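You operate a simulated robot arm through the tools that you are given. There is no shell and no other tool.

The job below is to be done with a simulated two-armed robot. You get a single attempt, and the scene is never put back.

JOB
Slide the post off the drips, wipe them up with the green cloth, put cloth and mallet on the tray.
Fine: post right in. What is to be rubbed or washed off counts as gone when no trace of it is left.
Where things are to end (x, y in the base frame): green cloth within 0.06 m of [0.58, 0.52]; rubber mallet within 0.06 m of [0.38, 0.56].

The check looks at the end state, three seconds after you hand in, the way a careful person would. Anything else that was tipped, shoved, dropped, spilled or broken makes it a failure. Flat cloth is picked up by pressing the open fingertips on it (5 to 10 N) and closing them slowly along it; thin cloth reads only 2 to 8 mm in the jaws.

ROBOT AND FRAMES
Two 7-joint arms with fingered hands on one trunk that stands fixed in place. Base frame: the origin is at the foot of the trunk, x ahead of it, y to its left, z up; the work surface is at about z = 0.85. Readings come in m, degrees, newtons and seconds.
The left shoulder is at [0.07, 0.139, 1.108], the right one opposite. With the tool pointing down near the work surface each hand reaches from about 0.46 to 0.84 m from the base axis, measured 20 degrees to its own side. Payload 3.9 kg a hand.
The TCP of each hand is the grasp point between the finger pads, 0.029 m short of the fingertips. In the tool frame z runs along the fingers and y along their closing line. The gripper opens to 0.1 m; its body begins 0.034 m behind the TCP. The gripper is a hand of 5 fingers: y runs from the thumb to the fingers, the wrist lies at [-0.015, -0.105, -0.177] in the tool frame, and closing takes about 1.5 s.
Orientation is told as [roll, pitch, yaw] about the base's x, y, z axes, in that order, counted from this pose: with the fingers straight down and the wrist toward the robot, the tool's x, y and z point along [0, 1, 0], [1, 0, 0] and [0, 0, -1] of the base frame.

CONTROLS
- The arms move only by the tool step_arm. It takes "left_targets", "right_targets" or both (then of equal length, played together; a hand with none holds still); each is a list of rows, each an object (a shift or turn left out is 0, a gripper value left out holds the last) with "fingers": the gripper command, from -1 (fully open) to 1 (shut), values between in proportion; "linear": the shift along the tool's x, y, z in units of 150 mm (1.0 is 150 mm), a list of three; "dr": the turn, a rotation vector about the tool's x, y, z in units of 120 degrees (1.0 is 120 degrees), a list of three. In form: [{"fingers": fingers, "linear": [x, y, z], "dr": [ax, ay, az]}, ...]. A call has 1 to 20 rows; each row is the pose to reach, as a shift and turn from the pose commanded when the call began, along the tool's axes at that moment. A call with a number of a shift or a turn outside -1 to 1 is refused whole. A row lasts 0.2 s, in which the tool goes at most 0.05 m and 8.6 degrees; a call with a longer step from one row to the next is refused whole, and so is a gripper value outside its range. Where a pose cannot be reached the arm comes as near as it can. A force on the tool above 40 N (or 10 N above the force at the start of the call, whichever is more), or a blocked arm, ends the call early, and 0.2 s more pass. The fingers move at their own pace (about 0.153 m/s each) and stop on an object; they squeeze with about 21 N. The grip force told is the motor's: it shows also when the fingers shut on nothing. Time passes only in rows, and 0.2 s behind the last, so rows that repeat a pose let the fingers close. The reply holds the time, the measured pose of the TCP, the force on the tool along the base axes, the opening and the grip force, in the units named above and with some noise, with the torque about the TCP (base axes, N m) and any sound that the robot's microphone picked up, and new pictures: "views" is both (left out), scene, wrist or none (wrist: the cameras of the hands that moved).
- Cameras (640 x 400 px; columns grow to the right, rows downward): "scene" is now at [0.1241, 0.0297, 1.4124]; the picture's right is [0.38, -0.92, 0.00], its down [-0.67, -0.28, -0.69] and it looks along [0.64, 0.26, -0.72] (base axes); focal length 329 px, centre (320, 200). "left" rides on the left gripper at [-0.066, -0.086, -0.121] in its tool frame; the picture's right is [-0.76, -0.31, 0.58], its down [0.59, -0.70, 0.40] and it looks along [0.28, 0.64, 0.71] (tool axes); focal length 247 px, centre (320, 200). "right" rides on the right gripper at [0.066, -0.086, -0.121] in its tool frame; the picture's right is [-0.76, 0.31, -0.58], its down [-0.59, -0.70, 0.40] and it looks along [-0.28, 0.64, 0.71] (tool axes); focal length 247 px, centre (320, 200).
- slide_trunk(by): slides the trunk up (or, below 0, down) by that many m; the arms and the scene camera ride with it, the base frame stays. It gives what a move gives, with no picture.
- preshape(shape, hand): the hand has 5 fingers and takes this shape, open, in about a second: jaw (thumb against the fingers, like two jaws); tri (thumb and two fingers); tip (a fingertip pinch); poke (one finger out to press); point (the index stretched); flat (the hand flat); cup (the hand cupped); fist (a fist). The gripper value then closes the fingers along that shape, each until it touches; the sizes above hold for jaw. It gives what a move gives, with no picture.
- aim_head(pan, tilt): turns the head with the scene camera to pan (to the left, within 86 degrees either way) and tilt (down, from -29 to 69), counted from straight ahead of the robot. It gives what a move gives, and a new picture of the scene camera.
- pixel_to_xyz(camera, pixels): for up to 12 pixels [column, row] of the newest picture of that camera ("zoom" is the newest enlarged one), the place [x, y, z] in the base frame of the surface seen there, good to about 0.002 m. The clock stands still meanwhile.
- enlarge(camera, box): a new picture of the part [left, top, right, bottom] of that camera's present view, enlarged. The clock stands still meanwhile.
- close_job(): hands the job in; it is judged then, once.

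Open the grippers and draw the arms clear of the work before you hand the job in, unless the task says otherwise.

The tools are called after "Call:" as name(argument=value, ...) on one line, values as JSON. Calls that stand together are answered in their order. step_arm: Moves the arms, as the interface text tells. Its arguments: {"type":"object","properties":{"left_targets":{"type":"array","items":{"type":"object","properties":{"fingers":{"type":"number"},"linear":{"type":"array","items":{"type":"number"}},"dr":{"type":"array","items":{"type":"number"}}}}},"right_targets":{"type":"array","items":{"type":"object","properties":{"fingers":{"type":"number"},"linear":{"type":"array","items":{"type":"number"}},"dr":{"type":"array","items":{"type":"number"}}}}},"views":{"type":"string","enum":["both","scene","wrist","none"]}},"required":[]} The other tools are called the same way: slide_trunk (by) moves the trunk up or down; preshape (shape, hand) gives the hand a shape; aim_head (pan, tilt) turns the head that bears the scene camera; pixel_to_xyz (camera, pixels) gives the place of the surface under pixels of a picture; enlarge (camera, box) takes an enlarged picture of a part of a camera's view; close_job () hands the job in.

At the start:

```text
t: 0.0
left_eef_pos: [0.3465, 0.4885, 1.0837]
left_orientation: [-1.0, 0.6, 27.2]
left_contact_force: [0.2, 0.0, -0.2]
left_torque: [0.03, 0.0, 0.03]
left_width: 0.0998
left_finger_force: 0.0
left_shape: jaw
right_eef_pos: [0.5633, -0.0011, 1.1044]
right_orientation: [0.0, -0.2, 26.4]
right_contact_force: [-0.2, -0.3, 1.0]
right_torque: [0.0, 0.01, 0.0]
right_width: 0.0998
right_finger_force: 0.0
right_shape: jaw
trunk travel left (down, up): [-0.75, 0.09]
head pan, tilt (commanded): [22.5, 46.4]
```

scene: 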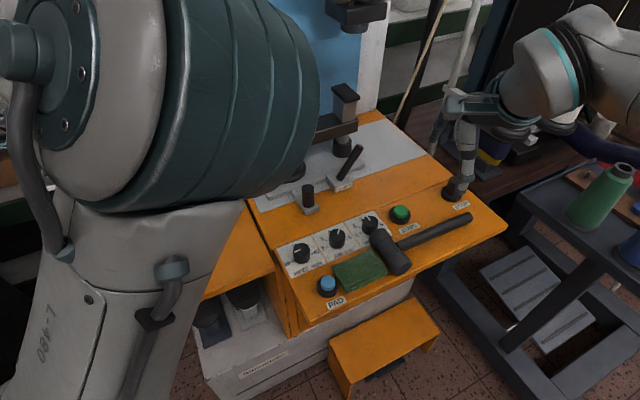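
right: 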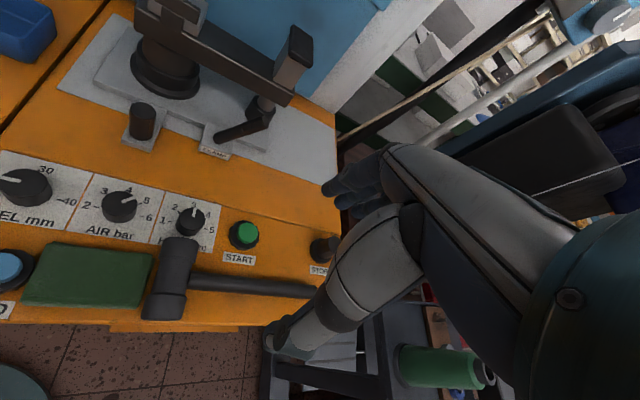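
left: 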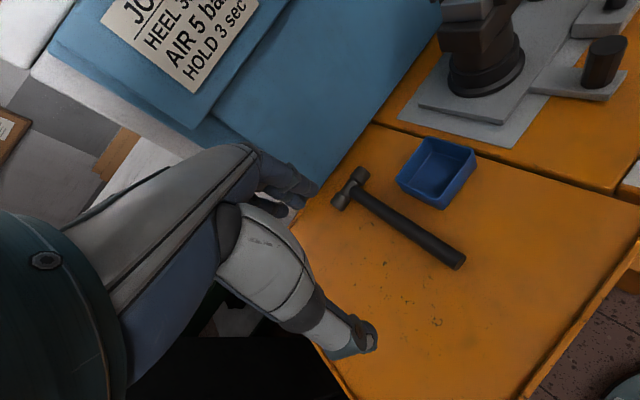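

The scene view is partly blocked by the left arm; I see a machine with knobs, a green cloth near (360,268), a mallet near (390,250). I'll turn the head to see more of the work surface.

Call:
aim_head(pan=0, tilt=45)

Call:
enlarge(camera="right", box=[0, 0, 360, 340])

Call:
enlarge(camera="left", box=[280, 0, 640, 400])

```text
t: 0.9
left_eef_pos: [0.3471, 0.4889, 1.0828]
left_orientation: [-1.3, 0.6, 27.3]
left_contact_force: [-0.2, 0.2, 0.2]
left_torque: [-0.02, 0.03, -0.01]
left_width: 0.0998
left_finger_force: 0.0
left_shape: jaw
right_eef_pos: [0.5622, 0.0008, 1.1042]
right_orientation: [0.0, -0.2, 26.5]
right_contact_force: [0.9, 0.6, 0.3]
right_torque: [0.0, 0.01, -0.02]
right_width: 0.1
right_finger_force: 0.0
right_shape: jaw
trunk travel left (down, up): [-0.75, 0.09]
head pan, tilt (commanded): [0.0, 45.0]
```

scene: 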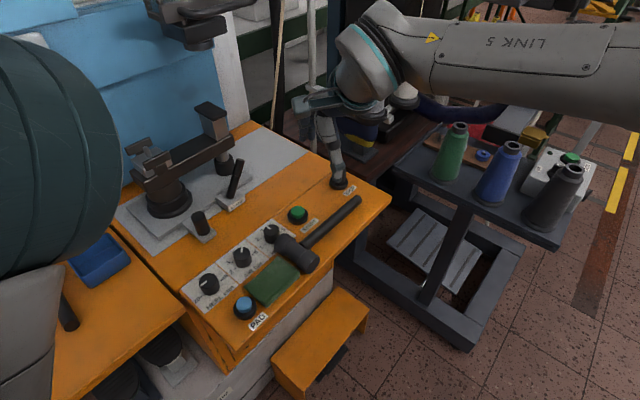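

```text
1.18 times, centred on (180, 170) of right
```

zoom: 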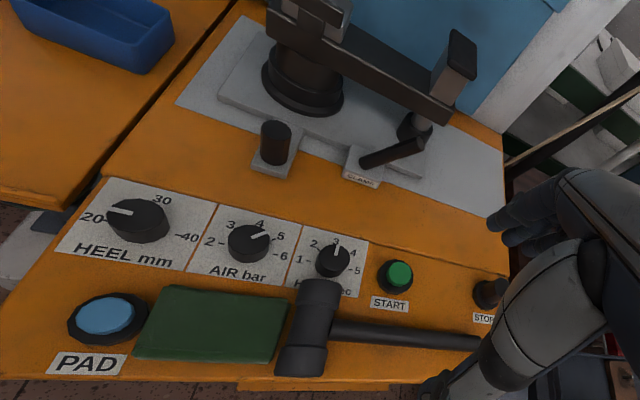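

```text
1.00 times, centred on (460, 200) of left (not enlarged: the box is as wide or as high as the picture)
```

zoom: 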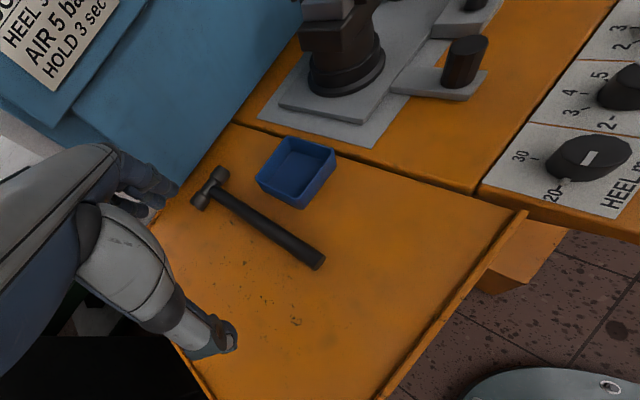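

The machine centre shows a post on a grey plate near (175,190) with a lever "CLAMP" and a knob on a small slide. I enlarge it to understand the mechanism.

Call:
enlarge(camera="scene", box=[90, 80, 330, 230])

Call:
enlarge(camera="scene", box=[160, 160, 400, 340])

Call:
enlarge(camera="right", box=[40, 0, 340, 180])

```text
2.67 times, centred on (210, 155) of scene
```

zoom: 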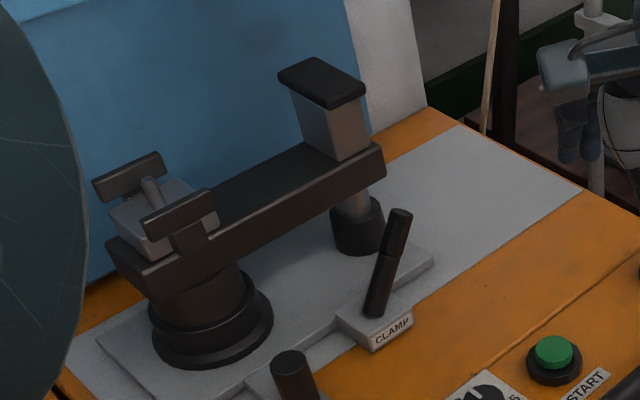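

```text
2.22 times, centred on (280, 250) of scene
```

zoom: 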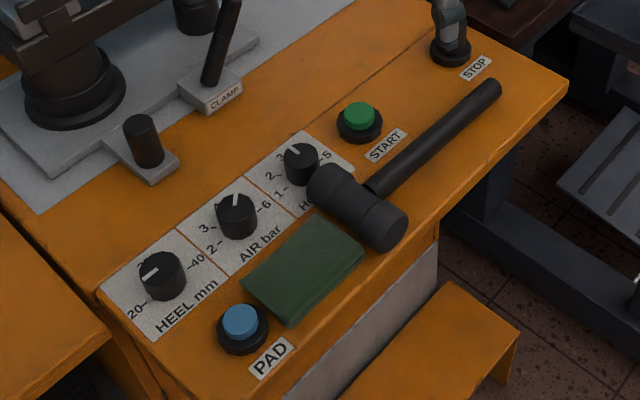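

```text
2.13 times, centred on (190, 90) of right
```

zoom: 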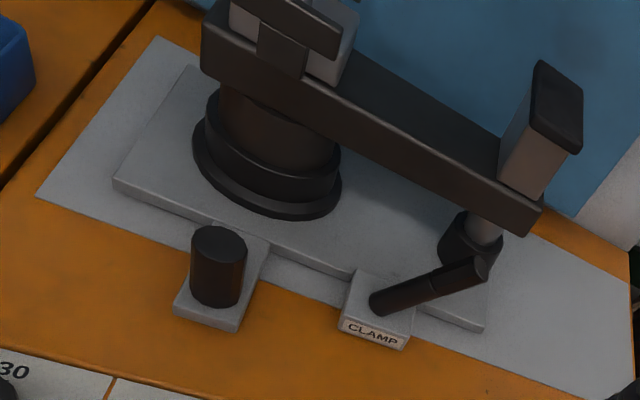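

I measure key points: sled corners, knob, clamp lever, bed corners, cloth, mallet.

Call:
pixel_to_xyz(camera="scene", pixels=[[199, 215], [207, 235], [239, 178], [232, 203], [212, 108], [250, 126], [306, 153], [180, 208], [130, 205], [170, 240], [156, 255], [235, 165]])

Call:
pixel_to_xyz(camera="zoom", pixels=[[217, 238], [293, 320], [203, 290], [375, 300], [415, 270], [455, 262], [490, 328], [115, 185], [37, 195], [155, 38], [190, 68], [632, 400]])

Call:
pixel_to_xyz(camera="right", pixels=[[57, 245], [152, 252], [140, 306], [23, 303], [88, 280], [178, 245], [165, 310], [200, 281], [318, 290], [245, 235], [10, 268], [325, 248]])

Call:
pixel_to_xyz(camera="left", pixels=[[425, 136], [476, 152], [444, 209], [396, 180], [358, 180], [340, 200], [462, 262], [380, 124], [640, 205], [500, 400], [345, 390], [300, 215]])

```text
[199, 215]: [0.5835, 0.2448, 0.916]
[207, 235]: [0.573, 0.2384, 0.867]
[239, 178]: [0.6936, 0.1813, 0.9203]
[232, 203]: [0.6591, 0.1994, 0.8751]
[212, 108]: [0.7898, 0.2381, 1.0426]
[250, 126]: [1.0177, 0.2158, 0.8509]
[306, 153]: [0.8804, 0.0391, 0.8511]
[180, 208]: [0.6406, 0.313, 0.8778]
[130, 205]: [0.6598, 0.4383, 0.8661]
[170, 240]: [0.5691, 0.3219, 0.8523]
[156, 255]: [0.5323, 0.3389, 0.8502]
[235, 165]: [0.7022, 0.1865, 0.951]
```

```text
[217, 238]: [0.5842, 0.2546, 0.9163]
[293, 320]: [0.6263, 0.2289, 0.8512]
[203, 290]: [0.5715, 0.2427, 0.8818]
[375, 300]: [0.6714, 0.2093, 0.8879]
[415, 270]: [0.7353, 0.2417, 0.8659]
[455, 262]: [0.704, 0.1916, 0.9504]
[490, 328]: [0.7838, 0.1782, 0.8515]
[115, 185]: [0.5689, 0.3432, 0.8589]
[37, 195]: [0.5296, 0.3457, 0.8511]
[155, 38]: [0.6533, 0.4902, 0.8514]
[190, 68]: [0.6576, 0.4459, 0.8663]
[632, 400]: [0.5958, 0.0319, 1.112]
```

```text
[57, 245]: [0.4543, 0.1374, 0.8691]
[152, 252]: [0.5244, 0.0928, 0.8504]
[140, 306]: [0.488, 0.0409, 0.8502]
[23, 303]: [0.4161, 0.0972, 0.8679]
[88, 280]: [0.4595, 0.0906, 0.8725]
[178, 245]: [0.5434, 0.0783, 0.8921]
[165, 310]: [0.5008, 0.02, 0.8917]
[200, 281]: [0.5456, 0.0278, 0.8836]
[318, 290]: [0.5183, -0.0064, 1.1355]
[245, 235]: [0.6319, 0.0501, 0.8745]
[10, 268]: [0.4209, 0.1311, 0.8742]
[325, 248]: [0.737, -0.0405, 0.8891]
```

```text
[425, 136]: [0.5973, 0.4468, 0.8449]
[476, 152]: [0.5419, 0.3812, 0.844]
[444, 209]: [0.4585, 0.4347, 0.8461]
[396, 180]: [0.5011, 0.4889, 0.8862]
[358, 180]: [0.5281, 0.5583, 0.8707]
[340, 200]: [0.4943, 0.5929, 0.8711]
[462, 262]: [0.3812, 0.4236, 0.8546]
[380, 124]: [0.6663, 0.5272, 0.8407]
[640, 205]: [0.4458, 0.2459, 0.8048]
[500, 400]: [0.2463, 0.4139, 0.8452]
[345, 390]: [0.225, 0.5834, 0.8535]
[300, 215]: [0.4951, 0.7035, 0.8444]
```

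I need the press head's position and a better look at the bed for drips; first query several head/wall points and enlarge the bed areas.

Call:
pixel_to_xyz(camera="scene", pixels=[[198, 45], [200, 30], [165, 15], [150, 120], [230, 90], [250, 145], [146, 162], [222, 150], [170, 200], [232, 163]])

Call:
aim_head(pan=25, tilt=30)

```text
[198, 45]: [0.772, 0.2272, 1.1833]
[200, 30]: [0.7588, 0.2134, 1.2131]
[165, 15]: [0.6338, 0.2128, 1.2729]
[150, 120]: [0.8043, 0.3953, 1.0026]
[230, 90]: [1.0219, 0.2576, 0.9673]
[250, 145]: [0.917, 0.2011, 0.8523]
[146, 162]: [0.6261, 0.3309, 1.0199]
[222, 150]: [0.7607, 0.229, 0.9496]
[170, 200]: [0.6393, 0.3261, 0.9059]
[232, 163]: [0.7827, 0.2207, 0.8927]
```

```text
t: 1.8
left_eef_pos: [0.3477, 0.4884, 1.0824]
left_orientation: [-1.2, 0.6, 27.4]
left_contact_force: [0.4, 0.0, 0.0]
left_torque: [0.01, 0.03, -0.01]
left_width: 0.0998
left_finger_force: 0.0
left_shape: jaw
right_eef_pos: [0.563, -0.0002, 1.1051]
right_orientation: [0.1, -0.2, 26.3]
right_contact_force: [-1.1, -0.1, -0.1]
right_torque: [0.02, -0.04, -0.02]
right_width: 0.0997
right_finger_force: 0.0
right_shape: jaw
trunk travel left (down, up): [-0.75, 0.09]
head pan, tilt (commanded): [25.0, 30.0]
```

scene: 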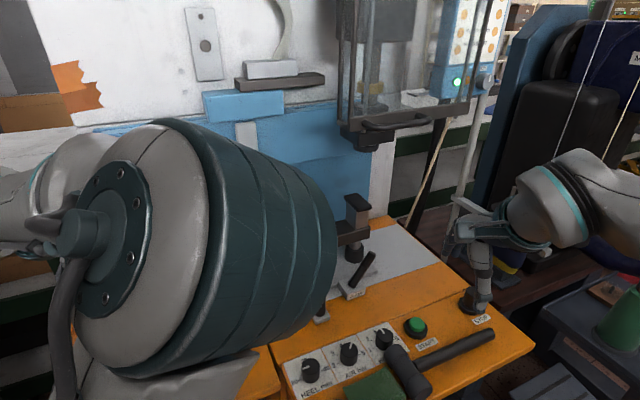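

The left elbow blocks my view of the post. I'll shift the left hand outward/forward (toward about [0.40,0.62,1.12]) over the free tray side to clear the view.

Call:
pixel_to_xyz(camera="left", pixels=[[200, 130], [300, 100], [380, 60], [80, 40], [190, 60], [330, 320], [255, 180]])

Call:
step_arm(left_targets=[{"linear": [0.2, 0.1, -0.05]}, {"linear": [0.4, 0.2, -0.1]}, {"linear": [0.6, 0.3, -0.15]}, {"linear": [0.8, 0.4, -0.2]}, {"linear": [0.8, 0.4, -0.2]}], views="both")

```text
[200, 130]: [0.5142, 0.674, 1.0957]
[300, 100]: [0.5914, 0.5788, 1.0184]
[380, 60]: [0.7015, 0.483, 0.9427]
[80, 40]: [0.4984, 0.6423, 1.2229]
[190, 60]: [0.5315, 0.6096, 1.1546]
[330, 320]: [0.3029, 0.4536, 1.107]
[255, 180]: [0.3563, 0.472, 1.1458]
```

```text
t: 3.0
left_eef_pos: [0.3467, 0.6227, 1.1127]
left_orientation: [-0.9, 0.4, 27.2]
left_contact_force: [0.3, 0.1, 0.7]
left_torque: [0.04, 0.0, 0.02]
left_width: 0.1
left_finger_force: 0.1
left_shape: jaw
right_eef_pos: [0.5632, -0.0005, 1.1057]
right_orientation: [0.1, 0.0, 26.4]
right_contact_force: [0.2, -0.5, 1.0]
right_torque: [0.03, 0.0, 0.0]
right_width: 0.0998
right_finger_force: 0.0
right_shape: jaw
trunk travel left (down, up): [-0.75, 0.09]
head pan, tilt (commanded): [25.0, 30.0]
```

scene: 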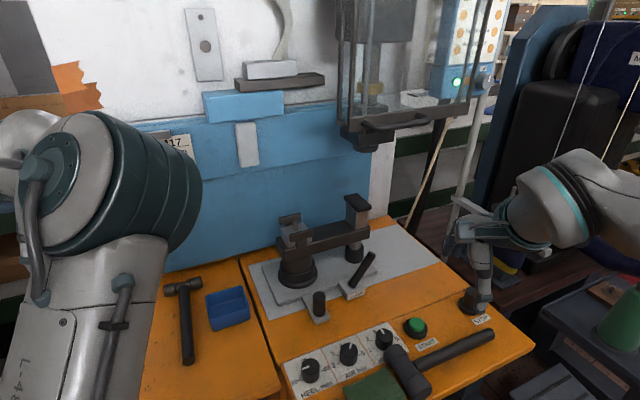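
left: 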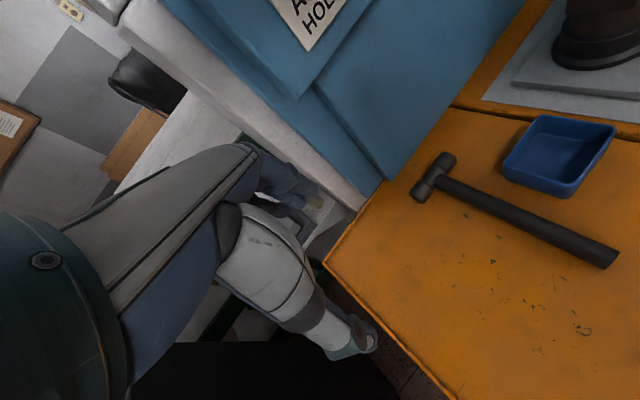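

View of the post is clear now. I centre the head on the bed and enlarge.

Call:
aim_head(pan=22, tilt=42)

Call:
enlarge(camera="scene", box=[230, 100, 470, 250])

Call:
enlarge(camera="scene", box=[240, 150, 400, 250])

```text
t: 3.7
left_eef_pos: [0.3477, 0.6226, 1.1106]
left_orientation: [-1.1, 0.6, 27.0]
left_contact_force: [-0.3, -0.5, -1.2]
left_torque: [0.04, 0.01, 0.02]
left_width: 0.0997
left_finger_force: 0.1
left_shape: jaw
right_eef_pos: [0.5642, -0.0011, 1.105]
right_orientation: [0.0, 0.0, 26.4]
right_contact_force: [0.2, 0.2, -0.6]
right_torque: [0.03, 0.0, 0.03]
right_width: 0.0995
right_finger_force: 0.0
right_shape: jaw
trunk travel left (down, up): [-0.75, 0.09]
head pan, tilt (commanded): [22.0, 42.0]
```

scene: 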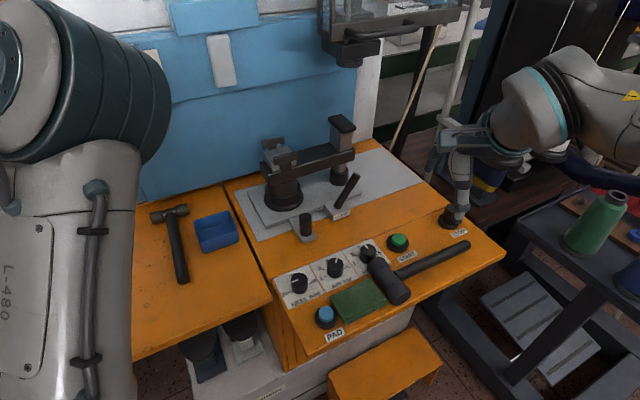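

```text
2.67 times, centred on (350, 175) of scene
```

zoom: 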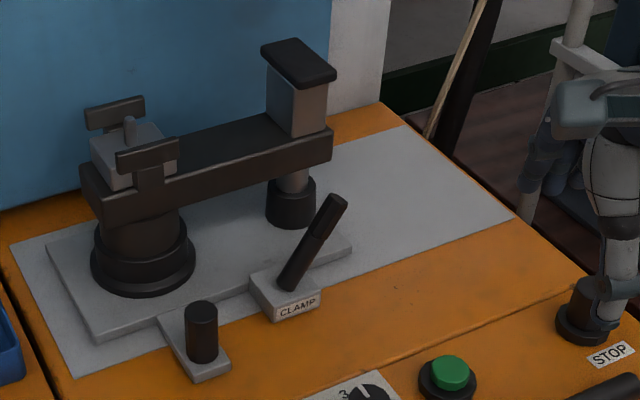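

```text
4.00 times, centred on (320, 200) of scene
```

zoom: 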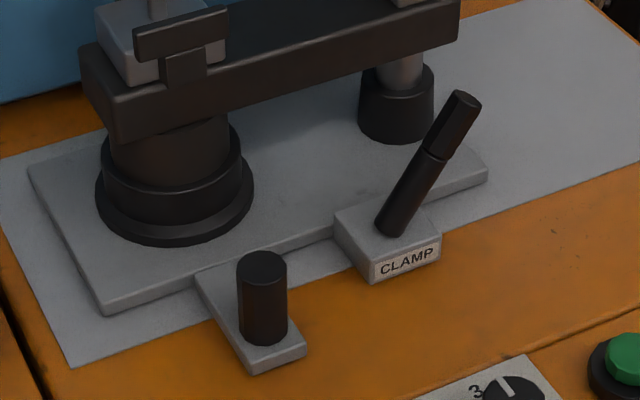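

I measure clamp block, lever, knob base and sled edges precisely from this zoom to determine the sliding direction and travel.

Call:
pixel_to_xyz(camera="zoom", pixels=[[340, 222], [372, 278], [440, 240], [435, 215], [392, 225], [462, 98], [105, 305], [30, 170], [485, 170], [465, 140], [200, 280], [250, 370]])

Call:
pixel_to_xyz(camera="zoom", pixels=[[303, 350], [262, 262], [240, 270], [285, 270], [265, 330], [72, 362], [5, 160], [590, 5], [400, 130], [430, 120], [250, 190], [100, 200]])

Call:
pixel_to_xyz(camera="scene", pixels=[[357, 66], [340, 60], [322, 40], [400, 35], [455, 12], [380, 30], [334, 48], [340, 125], [262, 172], [290, 200], [225, 70], [345, 185]])

```text
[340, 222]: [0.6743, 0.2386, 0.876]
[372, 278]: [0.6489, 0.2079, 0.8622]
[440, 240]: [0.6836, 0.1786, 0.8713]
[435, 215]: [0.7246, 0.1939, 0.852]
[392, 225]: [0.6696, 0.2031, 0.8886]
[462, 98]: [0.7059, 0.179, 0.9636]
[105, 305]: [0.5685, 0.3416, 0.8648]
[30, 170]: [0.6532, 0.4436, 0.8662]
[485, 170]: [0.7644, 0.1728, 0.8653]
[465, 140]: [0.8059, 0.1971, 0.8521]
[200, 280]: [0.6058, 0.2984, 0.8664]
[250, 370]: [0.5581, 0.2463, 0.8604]
```

```text
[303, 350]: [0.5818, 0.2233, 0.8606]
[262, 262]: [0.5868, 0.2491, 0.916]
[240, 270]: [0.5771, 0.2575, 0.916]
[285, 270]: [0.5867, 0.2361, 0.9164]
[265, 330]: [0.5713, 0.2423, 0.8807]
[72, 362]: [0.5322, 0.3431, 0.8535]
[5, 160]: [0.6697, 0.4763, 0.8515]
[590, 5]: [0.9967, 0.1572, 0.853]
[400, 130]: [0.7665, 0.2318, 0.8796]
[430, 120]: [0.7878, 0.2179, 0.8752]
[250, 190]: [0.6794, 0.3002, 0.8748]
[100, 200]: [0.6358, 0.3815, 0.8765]
```

```text
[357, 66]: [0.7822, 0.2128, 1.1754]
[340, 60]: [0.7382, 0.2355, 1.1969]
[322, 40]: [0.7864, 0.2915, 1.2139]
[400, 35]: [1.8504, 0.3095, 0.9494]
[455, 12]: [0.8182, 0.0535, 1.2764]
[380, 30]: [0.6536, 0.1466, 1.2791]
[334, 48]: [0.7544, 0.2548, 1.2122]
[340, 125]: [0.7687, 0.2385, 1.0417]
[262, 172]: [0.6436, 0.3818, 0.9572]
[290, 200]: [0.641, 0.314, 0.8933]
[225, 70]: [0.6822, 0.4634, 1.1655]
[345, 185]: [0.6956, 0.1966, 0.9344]
```

The slide plate is u-aligned with the bed (front edge runs from [0.57,0.34] to [0.76,0.17]), the knob is at about [0.582,0.247,0.917]. I bring the left hand over toward the knob at height for a closer look.

Call:
step_arm(left_targets=[{"linear": [-0.25, 0.025, 0.03]}, {"linear": [-0.5, 0.05, 0.06]}, {"linear": [-0.75, 0.07, 0.1]}, {"linear": [-0.98, 0.093, 0.13]}], views="none")

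Call:
step_arm(left_targets=[{"linear": [-0.25, 0.025, 0.03]}, {"linear": [-0.5, 0.05, 0.06]}, {"linear": [-0.75, 0.07, 0.1]}, {"linear": [-0.98, 0.0, 0.0]}], views="both")

```text
t: 4.7
left_eef_pos: [0.4256, 0.4967, 1.092]
left_orientation: [-1.2, 0.5, 27.3]
left_contact_force: [0.6, -1.1, 0.2]
left_torque: [0.01, 0.02, 0.02]
left_width: 0.0999
left_finger_force: 0.0
left_shape: jaw
right_eef_pos: [0.563, -0.0016, 1.1041]
right_orientation: [0.0, -0.1, 26.4]
right_contact_force: [0.4, -0.7, -0.1]
right_torque: [0.04, -0.02, 0.0]
right_width: 0.0998
right_finger_force: 0.2
right_shape: jaw
trunk travel left (down, up): [-0.75, 0.09]
head pan, tilt (commanded): [22.0, 42.0]
```

```text
t: 5.7
left_eef_pos: [0.4882, 0.3707, 1.0941]
left_orientation: [-1.8, 1.1, 27.7]
left_contact_force: [0.3, -0.2, 1.0]
left_torque: [-0.01, 0.01, -0.01]
left_width: 0.1
left_finger_force: 0.0
left_shape: jaw
right_eef_pos: [0.5626, -0.001, 1.1053]
right_orientation: [0.0, -0.2, 26.4]
right_contact_force: [-1.1, -0.5, 0.5]
right_torque: [-0.02, -0.02, 0.01]
right_width: 0.0998
right_finger_force: 0.0
right_shape: jaw
trunk travel left (down, up): [-0.75, 0.09]
head pan, tilt (commanded): [22.0, 42.0]
```

scene: 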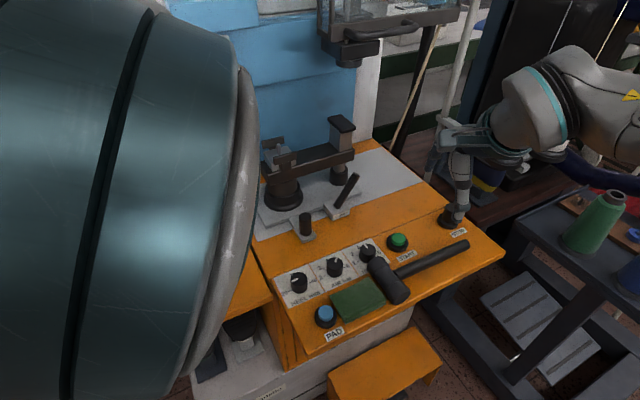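
left: 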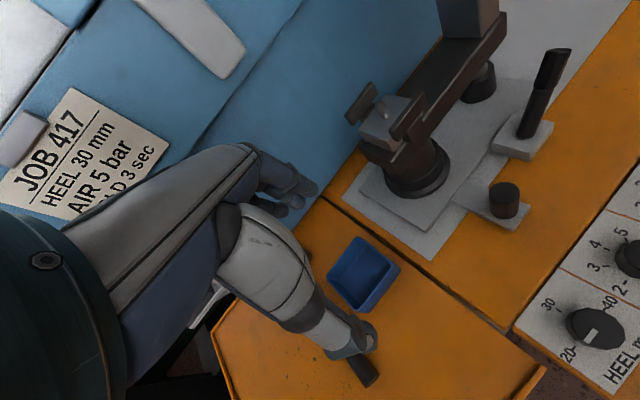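

The left camera sees the sled at (420,190) and knob at (503,200). I enlarge it for drips and details.

Call:
enlarge(camera="left", box=[330, 20, 610, 280])

Call:
enlarge(camera="right", box=[100, 20, 340, 170])

```text
1.54 times, centred on (470, 150) of left
```

zoom: 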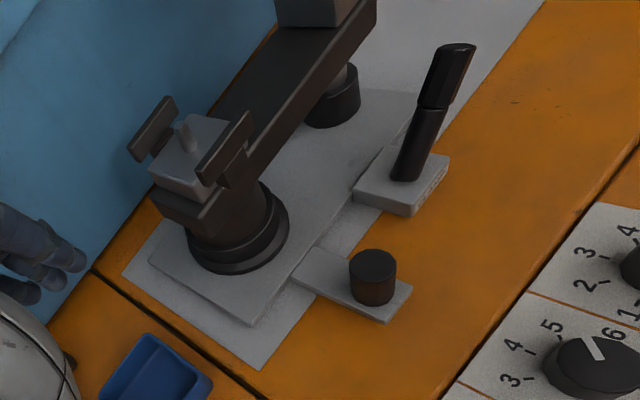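

```text
2.67 times, centred on (220, 95) of right
```

zoom: 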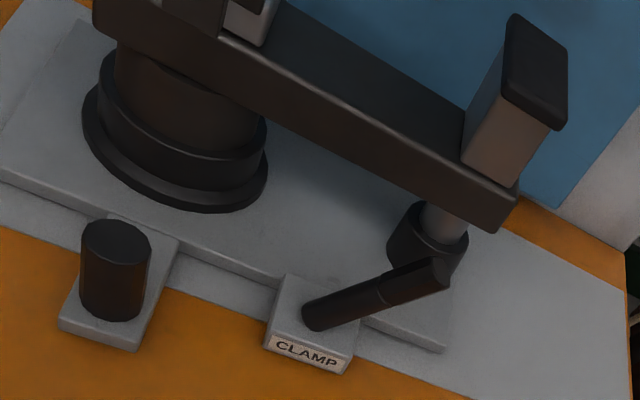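

No drips visible yet, so they're under the sled. I move the left hand to above the knob (about [0.583,0.247,1.0]).

Call:
step_arm(left_targets=[{"linear": [-0.25, 0.05, 0.1]}, {"linear": [-0.5, 0.1, 0.25]}, {"linear": [-0.75, 0.14, 0.45]}, {"linear": [-0.98, 0.18, 0.62]}, {"linear": [-0.98, 0.18, 0.62]}], views="both")

Call:
enlarge(camera="right", box=[40, 0, 340, 180])

```text
t: 6.9
left_eef_pos: [0.5849, 0.2533, 1.0133]
left_orientation: [-4.1, 0.8, 27.8]
left_contact_force: [-0.2, 1.3, -0.3]
left_torque: [0.01, 0.03, 0.0]
left_width: 0.1001
left_finger_force: 0.1
left_shape: jaw
left hand out of reach, approached as far as the arm can: row 4
right_eef_pos: [0.5634, -0.0008, 1.105]
right_orientation: [-0.1, 0.0, 26.2]
right_contact_force: [-0.1, -0.4, -0.2]
right_torque: [-0.03, -0.01, -0.01]
right_width: 0.0998
right_finger_force: 0.0
right_shape: jaw
trunk travel left (down, up): [-0.75, 0.09]
head pan, tilt (commanded): [22.0, 42.0]
```

scene: 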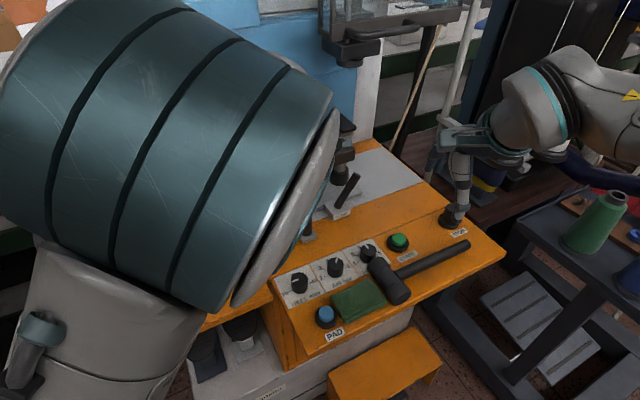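
left: 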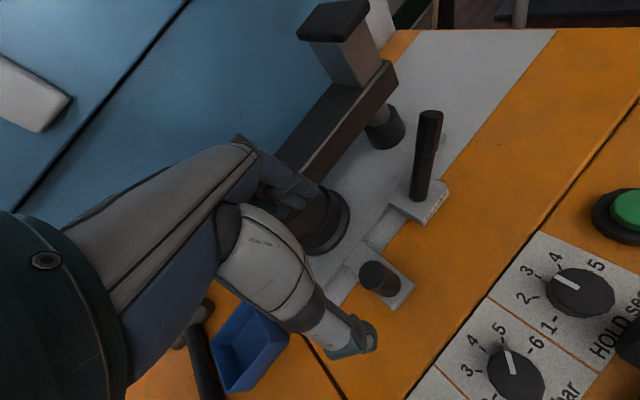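

```text
2.13 times, centred on (190, 90) of right
```

zoom: 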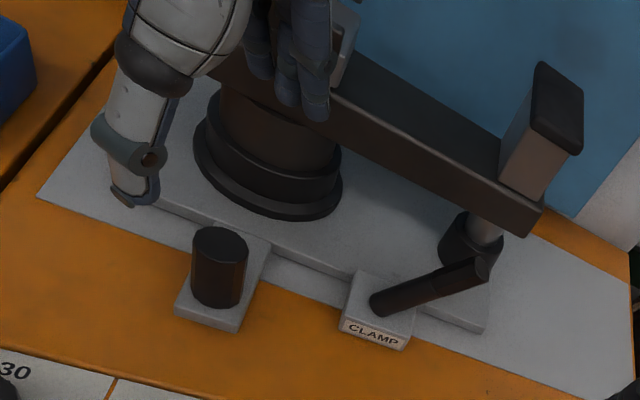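

Row 4 was flagged out of reach with the elbow folded high near the head; the hand is at [0.585,0.253,1.013]. Raising the trunk should open the elbow; I raise it by 0.05 (hand clear of the guard, which starts at u≈0.22 and z≥1.18).

Call:
slide_trunk(by=0.06)

Call:
step_arm(left_targets=[{"linear": [0.0, 0.0, 0.2]}, {"linear": [0.0, 0.0, 0.4]}, {"linear": [0.0, 0.0, 0.6]}, {"linear": [0.0, 0.0, 0.6]}], views="both")

```text
t: 7.9
left_eef_pos: [0.5848, 0.2559, 1.0678]
left_orientation: [-3.7, 1.2, 27.9]
left_contact_force: [-0.5, 0.3, -0.1]
left_torque: [0.01, -0.02, 0.01]
left_width: 0.0998
left_finger_force: 0.1
left_shape: jaw
right_eef_pos: [0.5652, 0.0014, 1.1652]
right_orientation: [0.0, -0.2, 26.4]
right_contact_force: [-0.4, -0.9, 0.1]
right_torque: [0.02, -0.02, 0.02]
right_width: 0.0996
right_finger_force: 0.0
right_shape: jaw
trunk travel left (down, up): [-0.81, 0.03]
head pan, tilt (commanded): [22.0, 42.0]
```

```text
t: 8.9
left_eef_pos: [0.5849, 0.2558, 0.978]
left_orientation: [-4.6, 1.7, 29.1]
left_contact_force: [-0.1, 0.0, -0.7]
left_torque: [0.03, -0.02, 0.02]
left_width: 0.1
left_finger_force: 0.0
left_shape: jaw
right_eef_pos: [0.5625, 0.0002, 1.1651]
right_orientation: [0.0, 0.0, 26.4]
right_contact_force: [0.2, 0.7, -1.0]
right_torque: [-0.02, 0.01, 0.0]
right_width: 0.0999
right_finger_force: 0.0
right_shape: jaw
trunk travel left (down, up): [-0.81, 0.03]
head pan, tilt (commanded): [22.0, 42.0]
```

scene: 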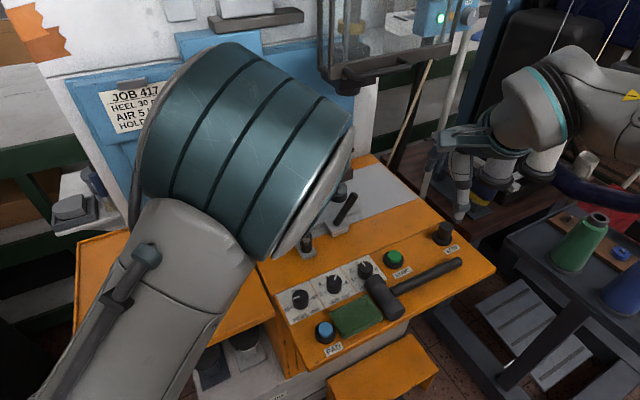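
left: 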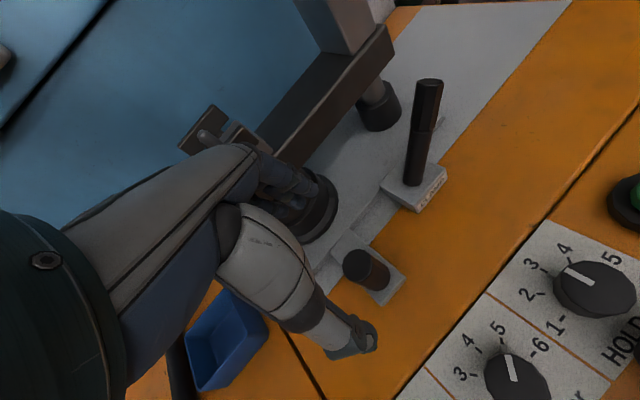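

Knob top appears at (362,262) almost right under the TCP projection (355,263). I correct the small tilt, half close the fingers to 0.06 m, and lower to z≈0.93.

Call:
step_arm(left_targets=[{"linear": [-0.043, -0.046, 0.1], "dr": [-0.03, 0.026, 0], "fingers": -0.2}, {"linear": [-0.043, -0.046, 0.2], "dr": [-0.03, 0.026, 0], "fingers": -0.2}, {"linear": [-0.043, -0.046, 0.3], "dr": [-0.03, 0.026, 0], "fingers": -0.2}, {"linear": [-0.043, -0.046, 0.3], "dr": [-0.03, 0.026, 0], "fingers": -0.2}], views="both")

Call:
enlarge(camera="right", box=[40, 0, 340, 180])

Call:
enlarge(camera="left", box=[200, 100, 460, 380])

```text
t: 9.9
left_eef_pos: [0.5817, 0.243, 0.9296]
left_orientation: [0.1, -2.1, 28.3]
left_contact_force: [-0.6, -0.7, 0.1]
left_torque: [0.03, -0.01, 0.03]
left_width: 0.0602
left_finger_force: 0.2
left_shape: jaw
right_eef_pos: [0.5631, -0.0008, 1.1645]
right_orientation: [0.0, -0.1, 26.4]
right_contact_force: [0.3, 0.7, 0.9]
right_torque: [0.0, 0.02, 0.01]
right_width: 0.0997
right_finger_force: 0.1
right_shape: jaw
trunk travel left (down, up): [-0.81, 0.03]
head pan, tilt (commanded): [22.0, 42.0]
```

scene: 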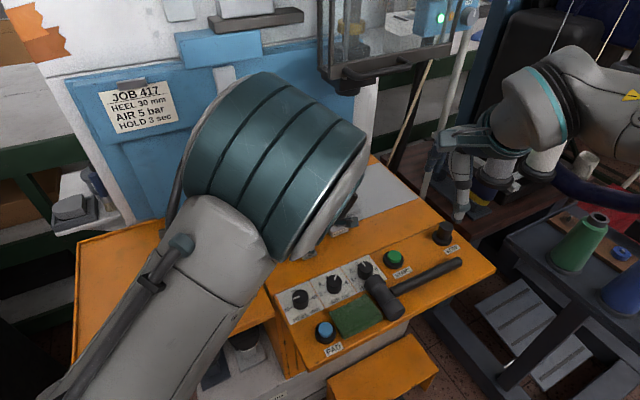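
left: 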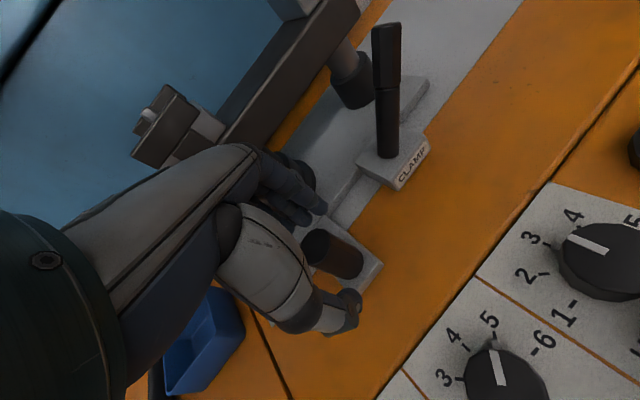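

```text
2.13 times, centred on (190, 90) of right
```

zoom: 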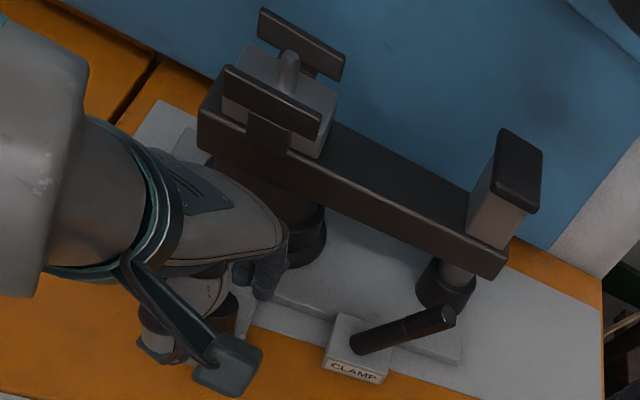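

```text
1.43 times, centred on (330, 240) of left
```

zoom: 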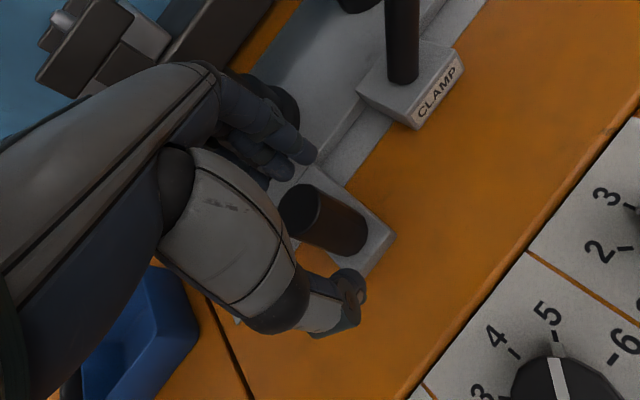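

The knob is centred between thumb and fingers. I lower 0.022 m and close on it.

Call:
step_arm(left_targets=[{"linear": [0, 0, 0.08], "fingers": -0.2}, {"linear": [0, 0, 0.147], "fingers": -0.2}, {"linear": [0, 0, 0.147], "fingers": 0.2}, {"linear": [0, 0, 0.147], "fingers": 0.6}, {"linear": [0, 0, 0.147], "fingers": 1}, {"linear": [0, 0, 0.147], "fingers": 1}, {"linear": [0, 0, 0.147], "fingers": 1}], views="wrist")

```text
t: 11.5
left_eef_pos: [0.5827, 0.2396, 0.9083]
left_orientation: [1.7, -2.9, 27.0]
left_contact_force: [1.6, 1.4, -0.5]
left_torque: [0.04, -0.02, 0.01]
left_width: 0.0164
left_finger_force: 21.1
left_shape: jaw
right_eef_pos: [0.5646, 0.0011, 1.1646]
right_orientation: [0.0, -0.1, 26.5]
right_contact_force: [-0.6, 0.1, 0.2]
right_torque: [0.02, 0.01, 0.03]
right_width: 0.0997
right_finger_force: 0.2
right_shape: jaw
trunk travel left (down, up): [-0.81, 0.03]
head pan, tilt (commanded): [22.0, 42.0]
```

left: 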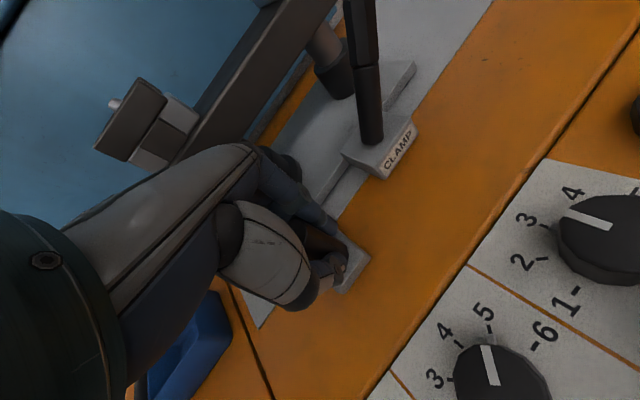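

Fingers read 0.016 m with 21 N grip on the knob. I test a gentle push of 15 mm to the right along the bed (+u).

Call:
step_arm(left_targets=[{"linear": [-0.031, 0.0126, 0]}, {"linear": [-0.062, 0.025, 0]}, {"linear": [-0.0926, 0.0379, 0]}, {"linear": [-0.0926, 0.0379, 0]}], views="wrist")

```text
t: 12.5
left_eef_pos: [0.5944, 0.2277, 0.9086]
left_orientation: [1.7, -2.9, 26.8]
left_contact_force: [0.8, -1.5, -8.1]
left_torque: [-0.03, -0.03, -0.06]
left_width: 0.0163
left_finger_force: 20.7
left_shape: jaw
right_eef_pos: [0.565, -0.0004, 1.1643]
right_orientation: [0.0, 0.0, 26.3]
right_contact_force: [0.4, -0.1, 0.1]
right_torque: [0.02, -0.02, -0.01]
right_width: 0.0998
right_finger_force: 0.0
right_shape: jaw
trunk travel left (down, up): [-0.81, 0.03]
head pan, tilt (commanded): [22.0, 42.0]
```

left: 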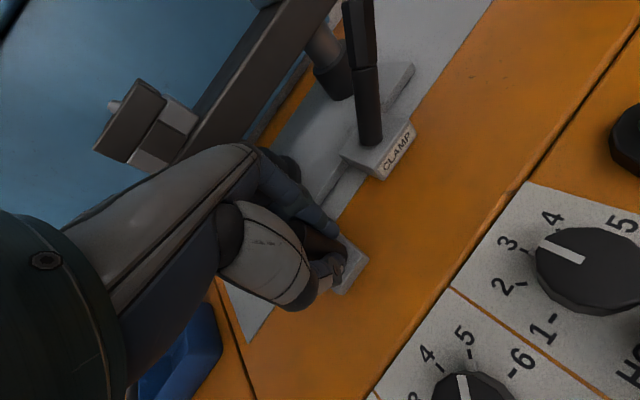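

The sled, clamp and knob all moved with the hand (dial shifted in the view, the clamp didn't), so it slides along +u freely. I continue to the right in small steps.

Call:
step_arm(left_targets=[{"linear": [-0.062, 0.025, -0.005]}, {"linear": [-0.124, 0.05, -0.005]}, {"linear": [-0.185, 0.075, -0.005]}, {"linear": [-0.247, 0.1, -0.005]}, {"linear": [-0.247, 0.1, -0.005]}], views="both")

```text
t: 13.7
left_eef_pos: [0.6245, 0.2019, 0.9094]
left_orientation: [1.7, -3.0, 26.7]
left_contact_force: [0.5, -2.8, -12.7]
left_torque: [-0.14, 0.05, -0.02]
left_width: 0.0162
left_finger_force: 21.0
left_shape: jaw
right_eef_pos: [0.5662, -0.0001, 1.1639]
right_orientation: [0.0, 0.0, 26.4]
right_contact_force: [0.1, 0.4, -1.0]
right_torque: [-0.01, -0.01, -0.01]
right_width: 0.1
right_finger_force: 0.1
right_shape: jaw
trunk travel left (down, up): [-0.81, 0.03]
head pan, tilt (commanded): [22.0, 42.0]
```

scene: 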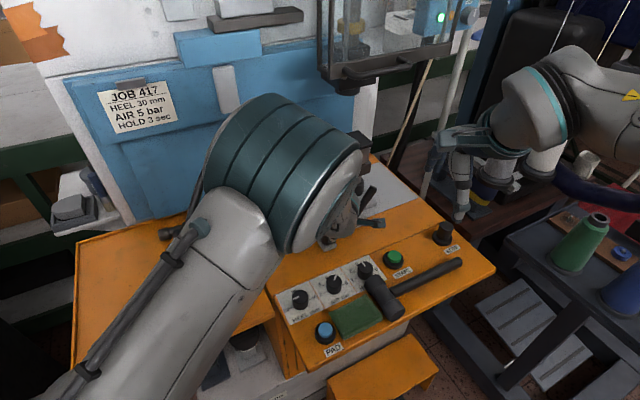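
left: 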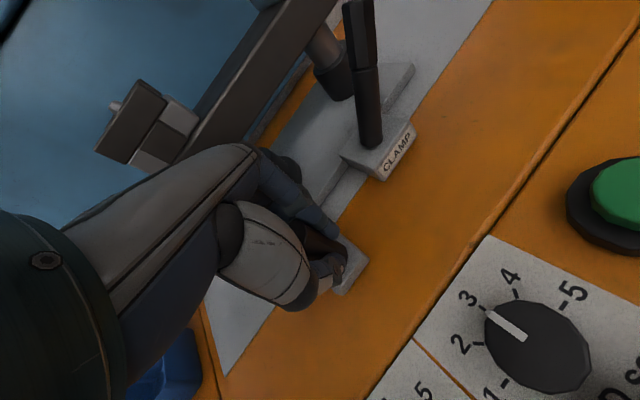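

Sliding continues; the z force −12.7 N means I'm pulling up slightly, so I lower by ~3 mm while continuing.

Call:
step_arm(left_targets=[{"linear": [0, 0, 0.02]}, {"linear": [-0.062, 0.025, 0.025]}, {"linear": [-0.124, 0.05, 0.025]}, {"linear": [-0.185, 0.075, 0.025]}, {"linear": [-0.247, 0.1, 0.03]}, {"linear": [-0.247, 0.1, 0.03]}], views="both")

```text
t: 15.1
left_eef_pos: [0.6544, 0.1758, 0.9059]
left_orientation: [1.6, -3.2, 26.8]
left_contact_force: [1.7, -1.0, 10.1]
left_torque: [0.09, -0.1, -0.06]
left_width: 0.0171
left_finger_force: 21.2
left_shape: jaw
right_eef_pos: [0.5618, -0.0019, 1.1656]
right_orientation: [-0.1, -0.2, 26.4]
right_contact_force: [-0.2, -0.4, -0.1]
right_torque: [0.02, 0.03, -0.01]
right_width: 0.0997
right_finger_force: 0.0
right_shape: jaw
trunk travel left (down, up): [-0.81, 0.03]
head pan, tilt (commanded): [22.0, 42.0]
```

scene: 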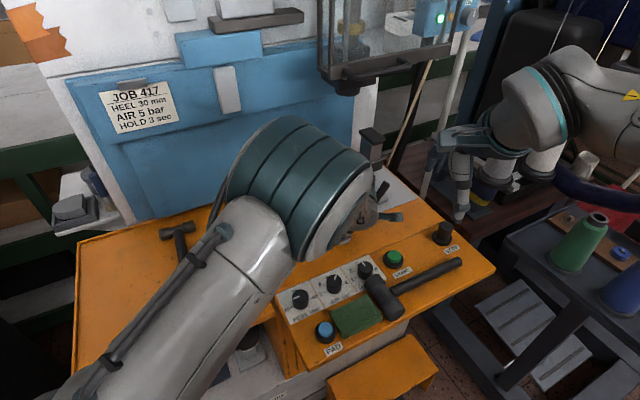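
left: 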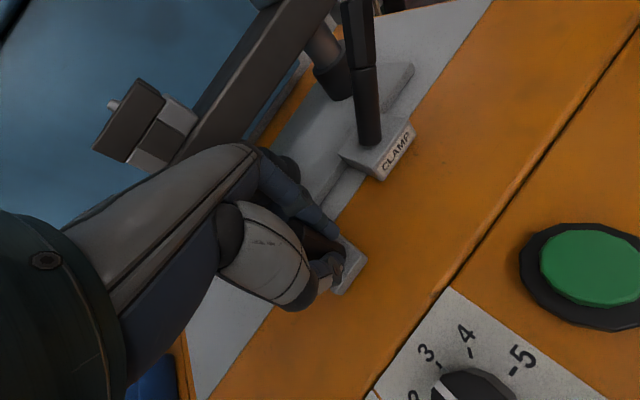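

Good progress (~95 mm). I ease up 1 mm and continue right.

Call:
step_arm(left_targets=[{"linear": [-0.062, 0.025, -0.008]}, {"linear": [-0.124, 0.05, -0.008]}, {"linear": [-0.185, 0.075, -0.008]}, {"linear": [-0.247, 0.1, -0.008]}, {"linear": [-0.247, 0.1, -0.008]}], views="both")

```text
t: 16.3
left_eef_pos: [0.6843, 0.1508, 0.9072]
left_orientation: [1.6, -3.2, 26.9]
left_contact_force: [4.8, 1.3, 9.2]
left_torque: [0.22, -0.16, -0.07]
left_width: 0.0174
left_finger_force: 21.6
left_shape: jaw
right_eef_pos: [0.5626, 0.0005, 1.1648]
right_orientation: [0.0, -0.2, 26.3]
right_contact_force: [0.0, 0.5, -0.4]
right_torque: [0.02, 0.02, 0.0]
right_width: 0.0999
right_finger_force: 0.0
right_shape: jaw
trunk travel left (down, up): [-0.81, 0.03]
head pan, tilt (commanded): [22.0, 42.0]
```

scene: 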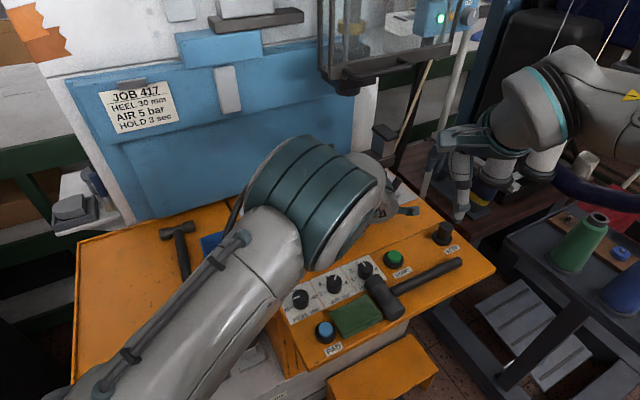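
left: 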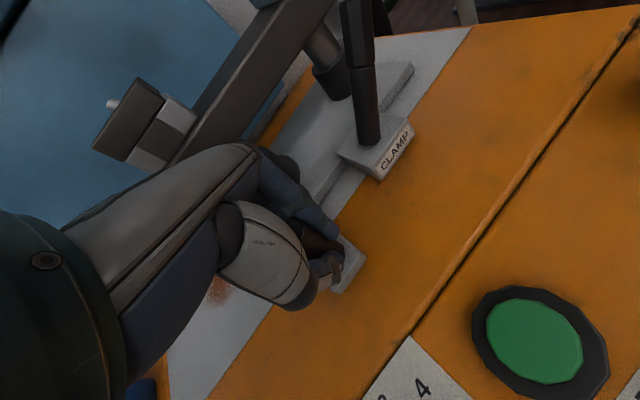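

A brown drip appears on the exposed bed at (218,293) in the left view. I keep sliding in small steps until the end stop.

Call:
step_arm(left_targets=[{"linear": [-0.031, 0.0126, -0.008]}, {"linear": [-0.062, 0.025, -0.008]}, {"linear": [-0.093, 0.038, -0.008]}, {"linear": [-0.124, 0.05, -0.008]}, {"linear": [-0.124, 0.05, -0.008]}], views="both")

```text
t: 17.5
left_eef_pos: [0.6973, 0.1381, 0.9065]
left_orientation: [1.7, -3.1, 26.8]
left_contact_force: [0.3, 1.9, 3.7]
left_torque: [0.08, -0.03, -0.05]
left_width: 0.0175
left_finger_force: 21.5
left_shape: jaw
right_eef_pos: [0.5634, -0.0002, 1.1652]
right_orientation: [0.0, -0.1, 26.4]
right_contact_force: [0.3, 0.1, 0.4]
right_torque: [-0.02, 0.0, -0.01]
right_width: 0.0999
right_finger_force: 0.0
right_shape: jaw
trunk travel left (down, up): [-0.81, 0.03]
head pan, tilt (commanded): [22.0, 42.0]
```

scene: 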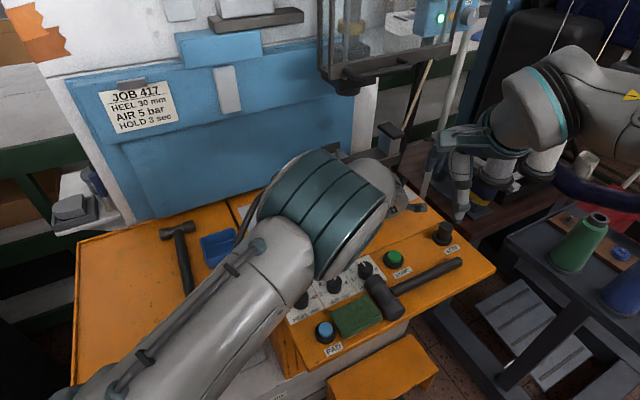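
left: 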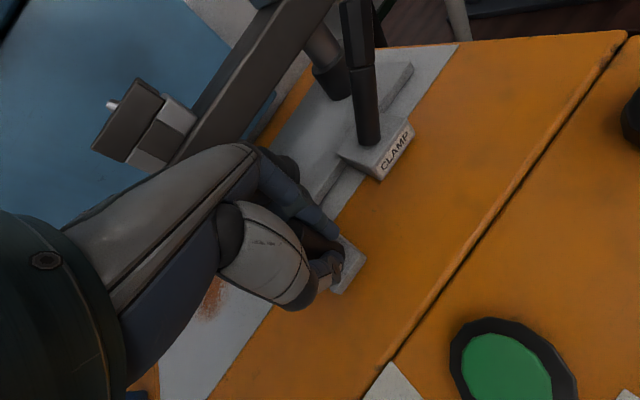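

Travel ~0.151 m, no end stop yet. I continue another 20 mm slowly.

Call:
step_arm(left_targets=[{"linear": [-0.031, 0.0126, -0.004]}, {"linear": [-0.062, 0.025, -0.004]}, {"linear": [-0.093, 0.038, -0.004]}, {"linear": [-0.124, 0.05, -0.004]}, {"linear": [-0.124, 0.05, -0.004]}], views="both")

```text
t: 18.7
left_eef_pos: [0.7146, 0.1237, 0.9076]
left_orientation: [1.7, -3.1, 26.8]
left_contact_force: [2.4, -1.8, -0.8]
left_torque: [0.01, -0.07, -0.13]
left_width: 0.0169
left_finger_force: 20.6
left_shape: jaw
right_eef_pos: [0.5638, -0.0002, 1.1641]
right_orientation: [0.1, -0.1, 26.4]
right_contact_force: [0.3, 1.0, 0.4]
right_torque: [-0.01, -0.03, -0.03]
right_width: 0.0998
right_finger_force: 0.1
right_shape: jaw
trunk travel left (down, up): [-0.81, 0.03]
head pan, tilt (commanded): [22.0, 42.0]
```

scene: 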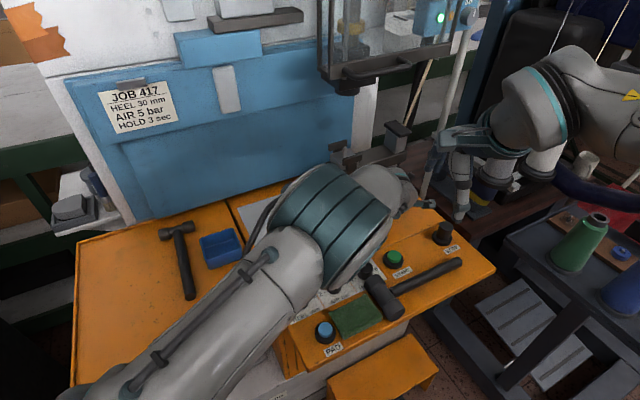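
left: 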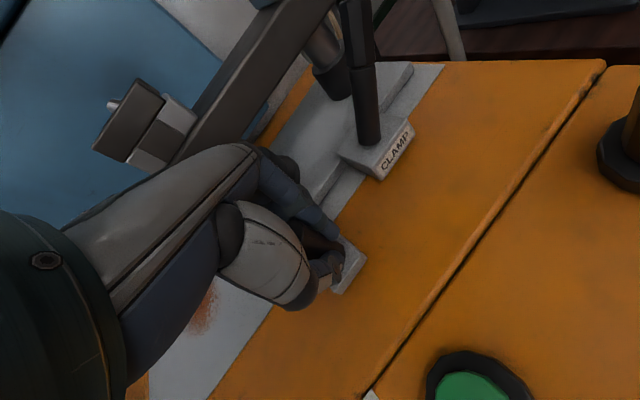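

Still sliding freely with about 2 cm of bed left to the right. I continue 15 mm more, watching for a stop.

Call:
step_arm(left_targets=[{"linear": [-0.031, 0.0126, -0.004]}, {"linear": [-0.062, 0.025, -0.004]}, {"linear": [-0.093, 0.038, -0.004]}, {"linear": [-0.093, 0.038, -0.004]}], views="wrist")

Call:
enlarge(camera="right", box=[40, 0, 400, 220])

```text
t: 19.7
left_eef_pos: [0.7245, 0.1157, 0.9091]
left_orientation: [1.7, -3.1, 26.9]
left_contact_force: [-2.6, 9.6, -1.1]
left_torque: [0.17, 0.08, 0.12]
left_width: 0.0148
left_finger_force: 21.1
left_shape: jaw
right_eef_pos: [0.5627, 0.0017, 1.1653]
right_orientation: [-0.1, -0.1, 26.5]
right_contact_force: [0.2, -0.1, -0.5]
right_torque: [0.02, 0.01, 0.02]
right_width: 0.0999
right_finger_force: 0.2
right_shape: jaw
trunk travel left (down, up): [-0.81, 0.03]
head pan, tilt (commanded): [22.0, 42.0]
```

left: 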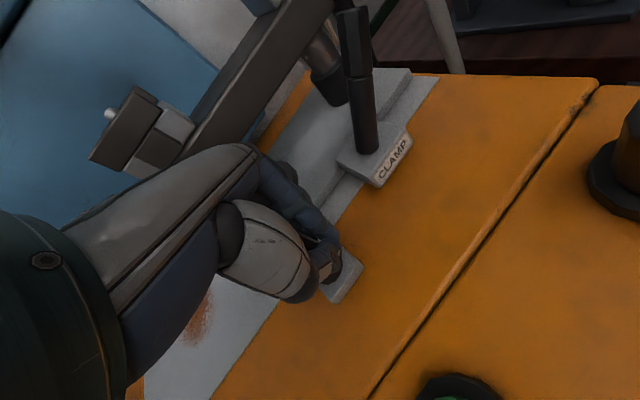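

```text
1.78 times, centred on (220, 110) of right
```

zoom: 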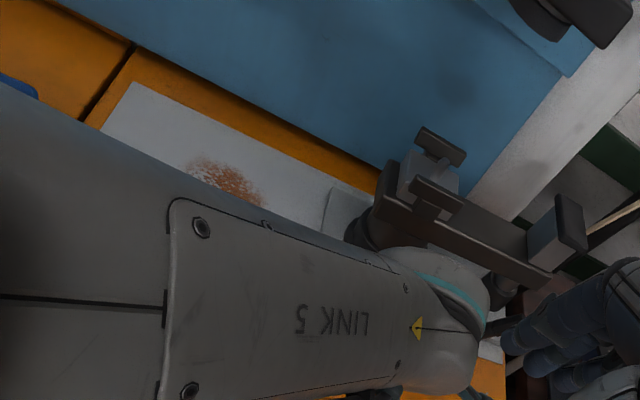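

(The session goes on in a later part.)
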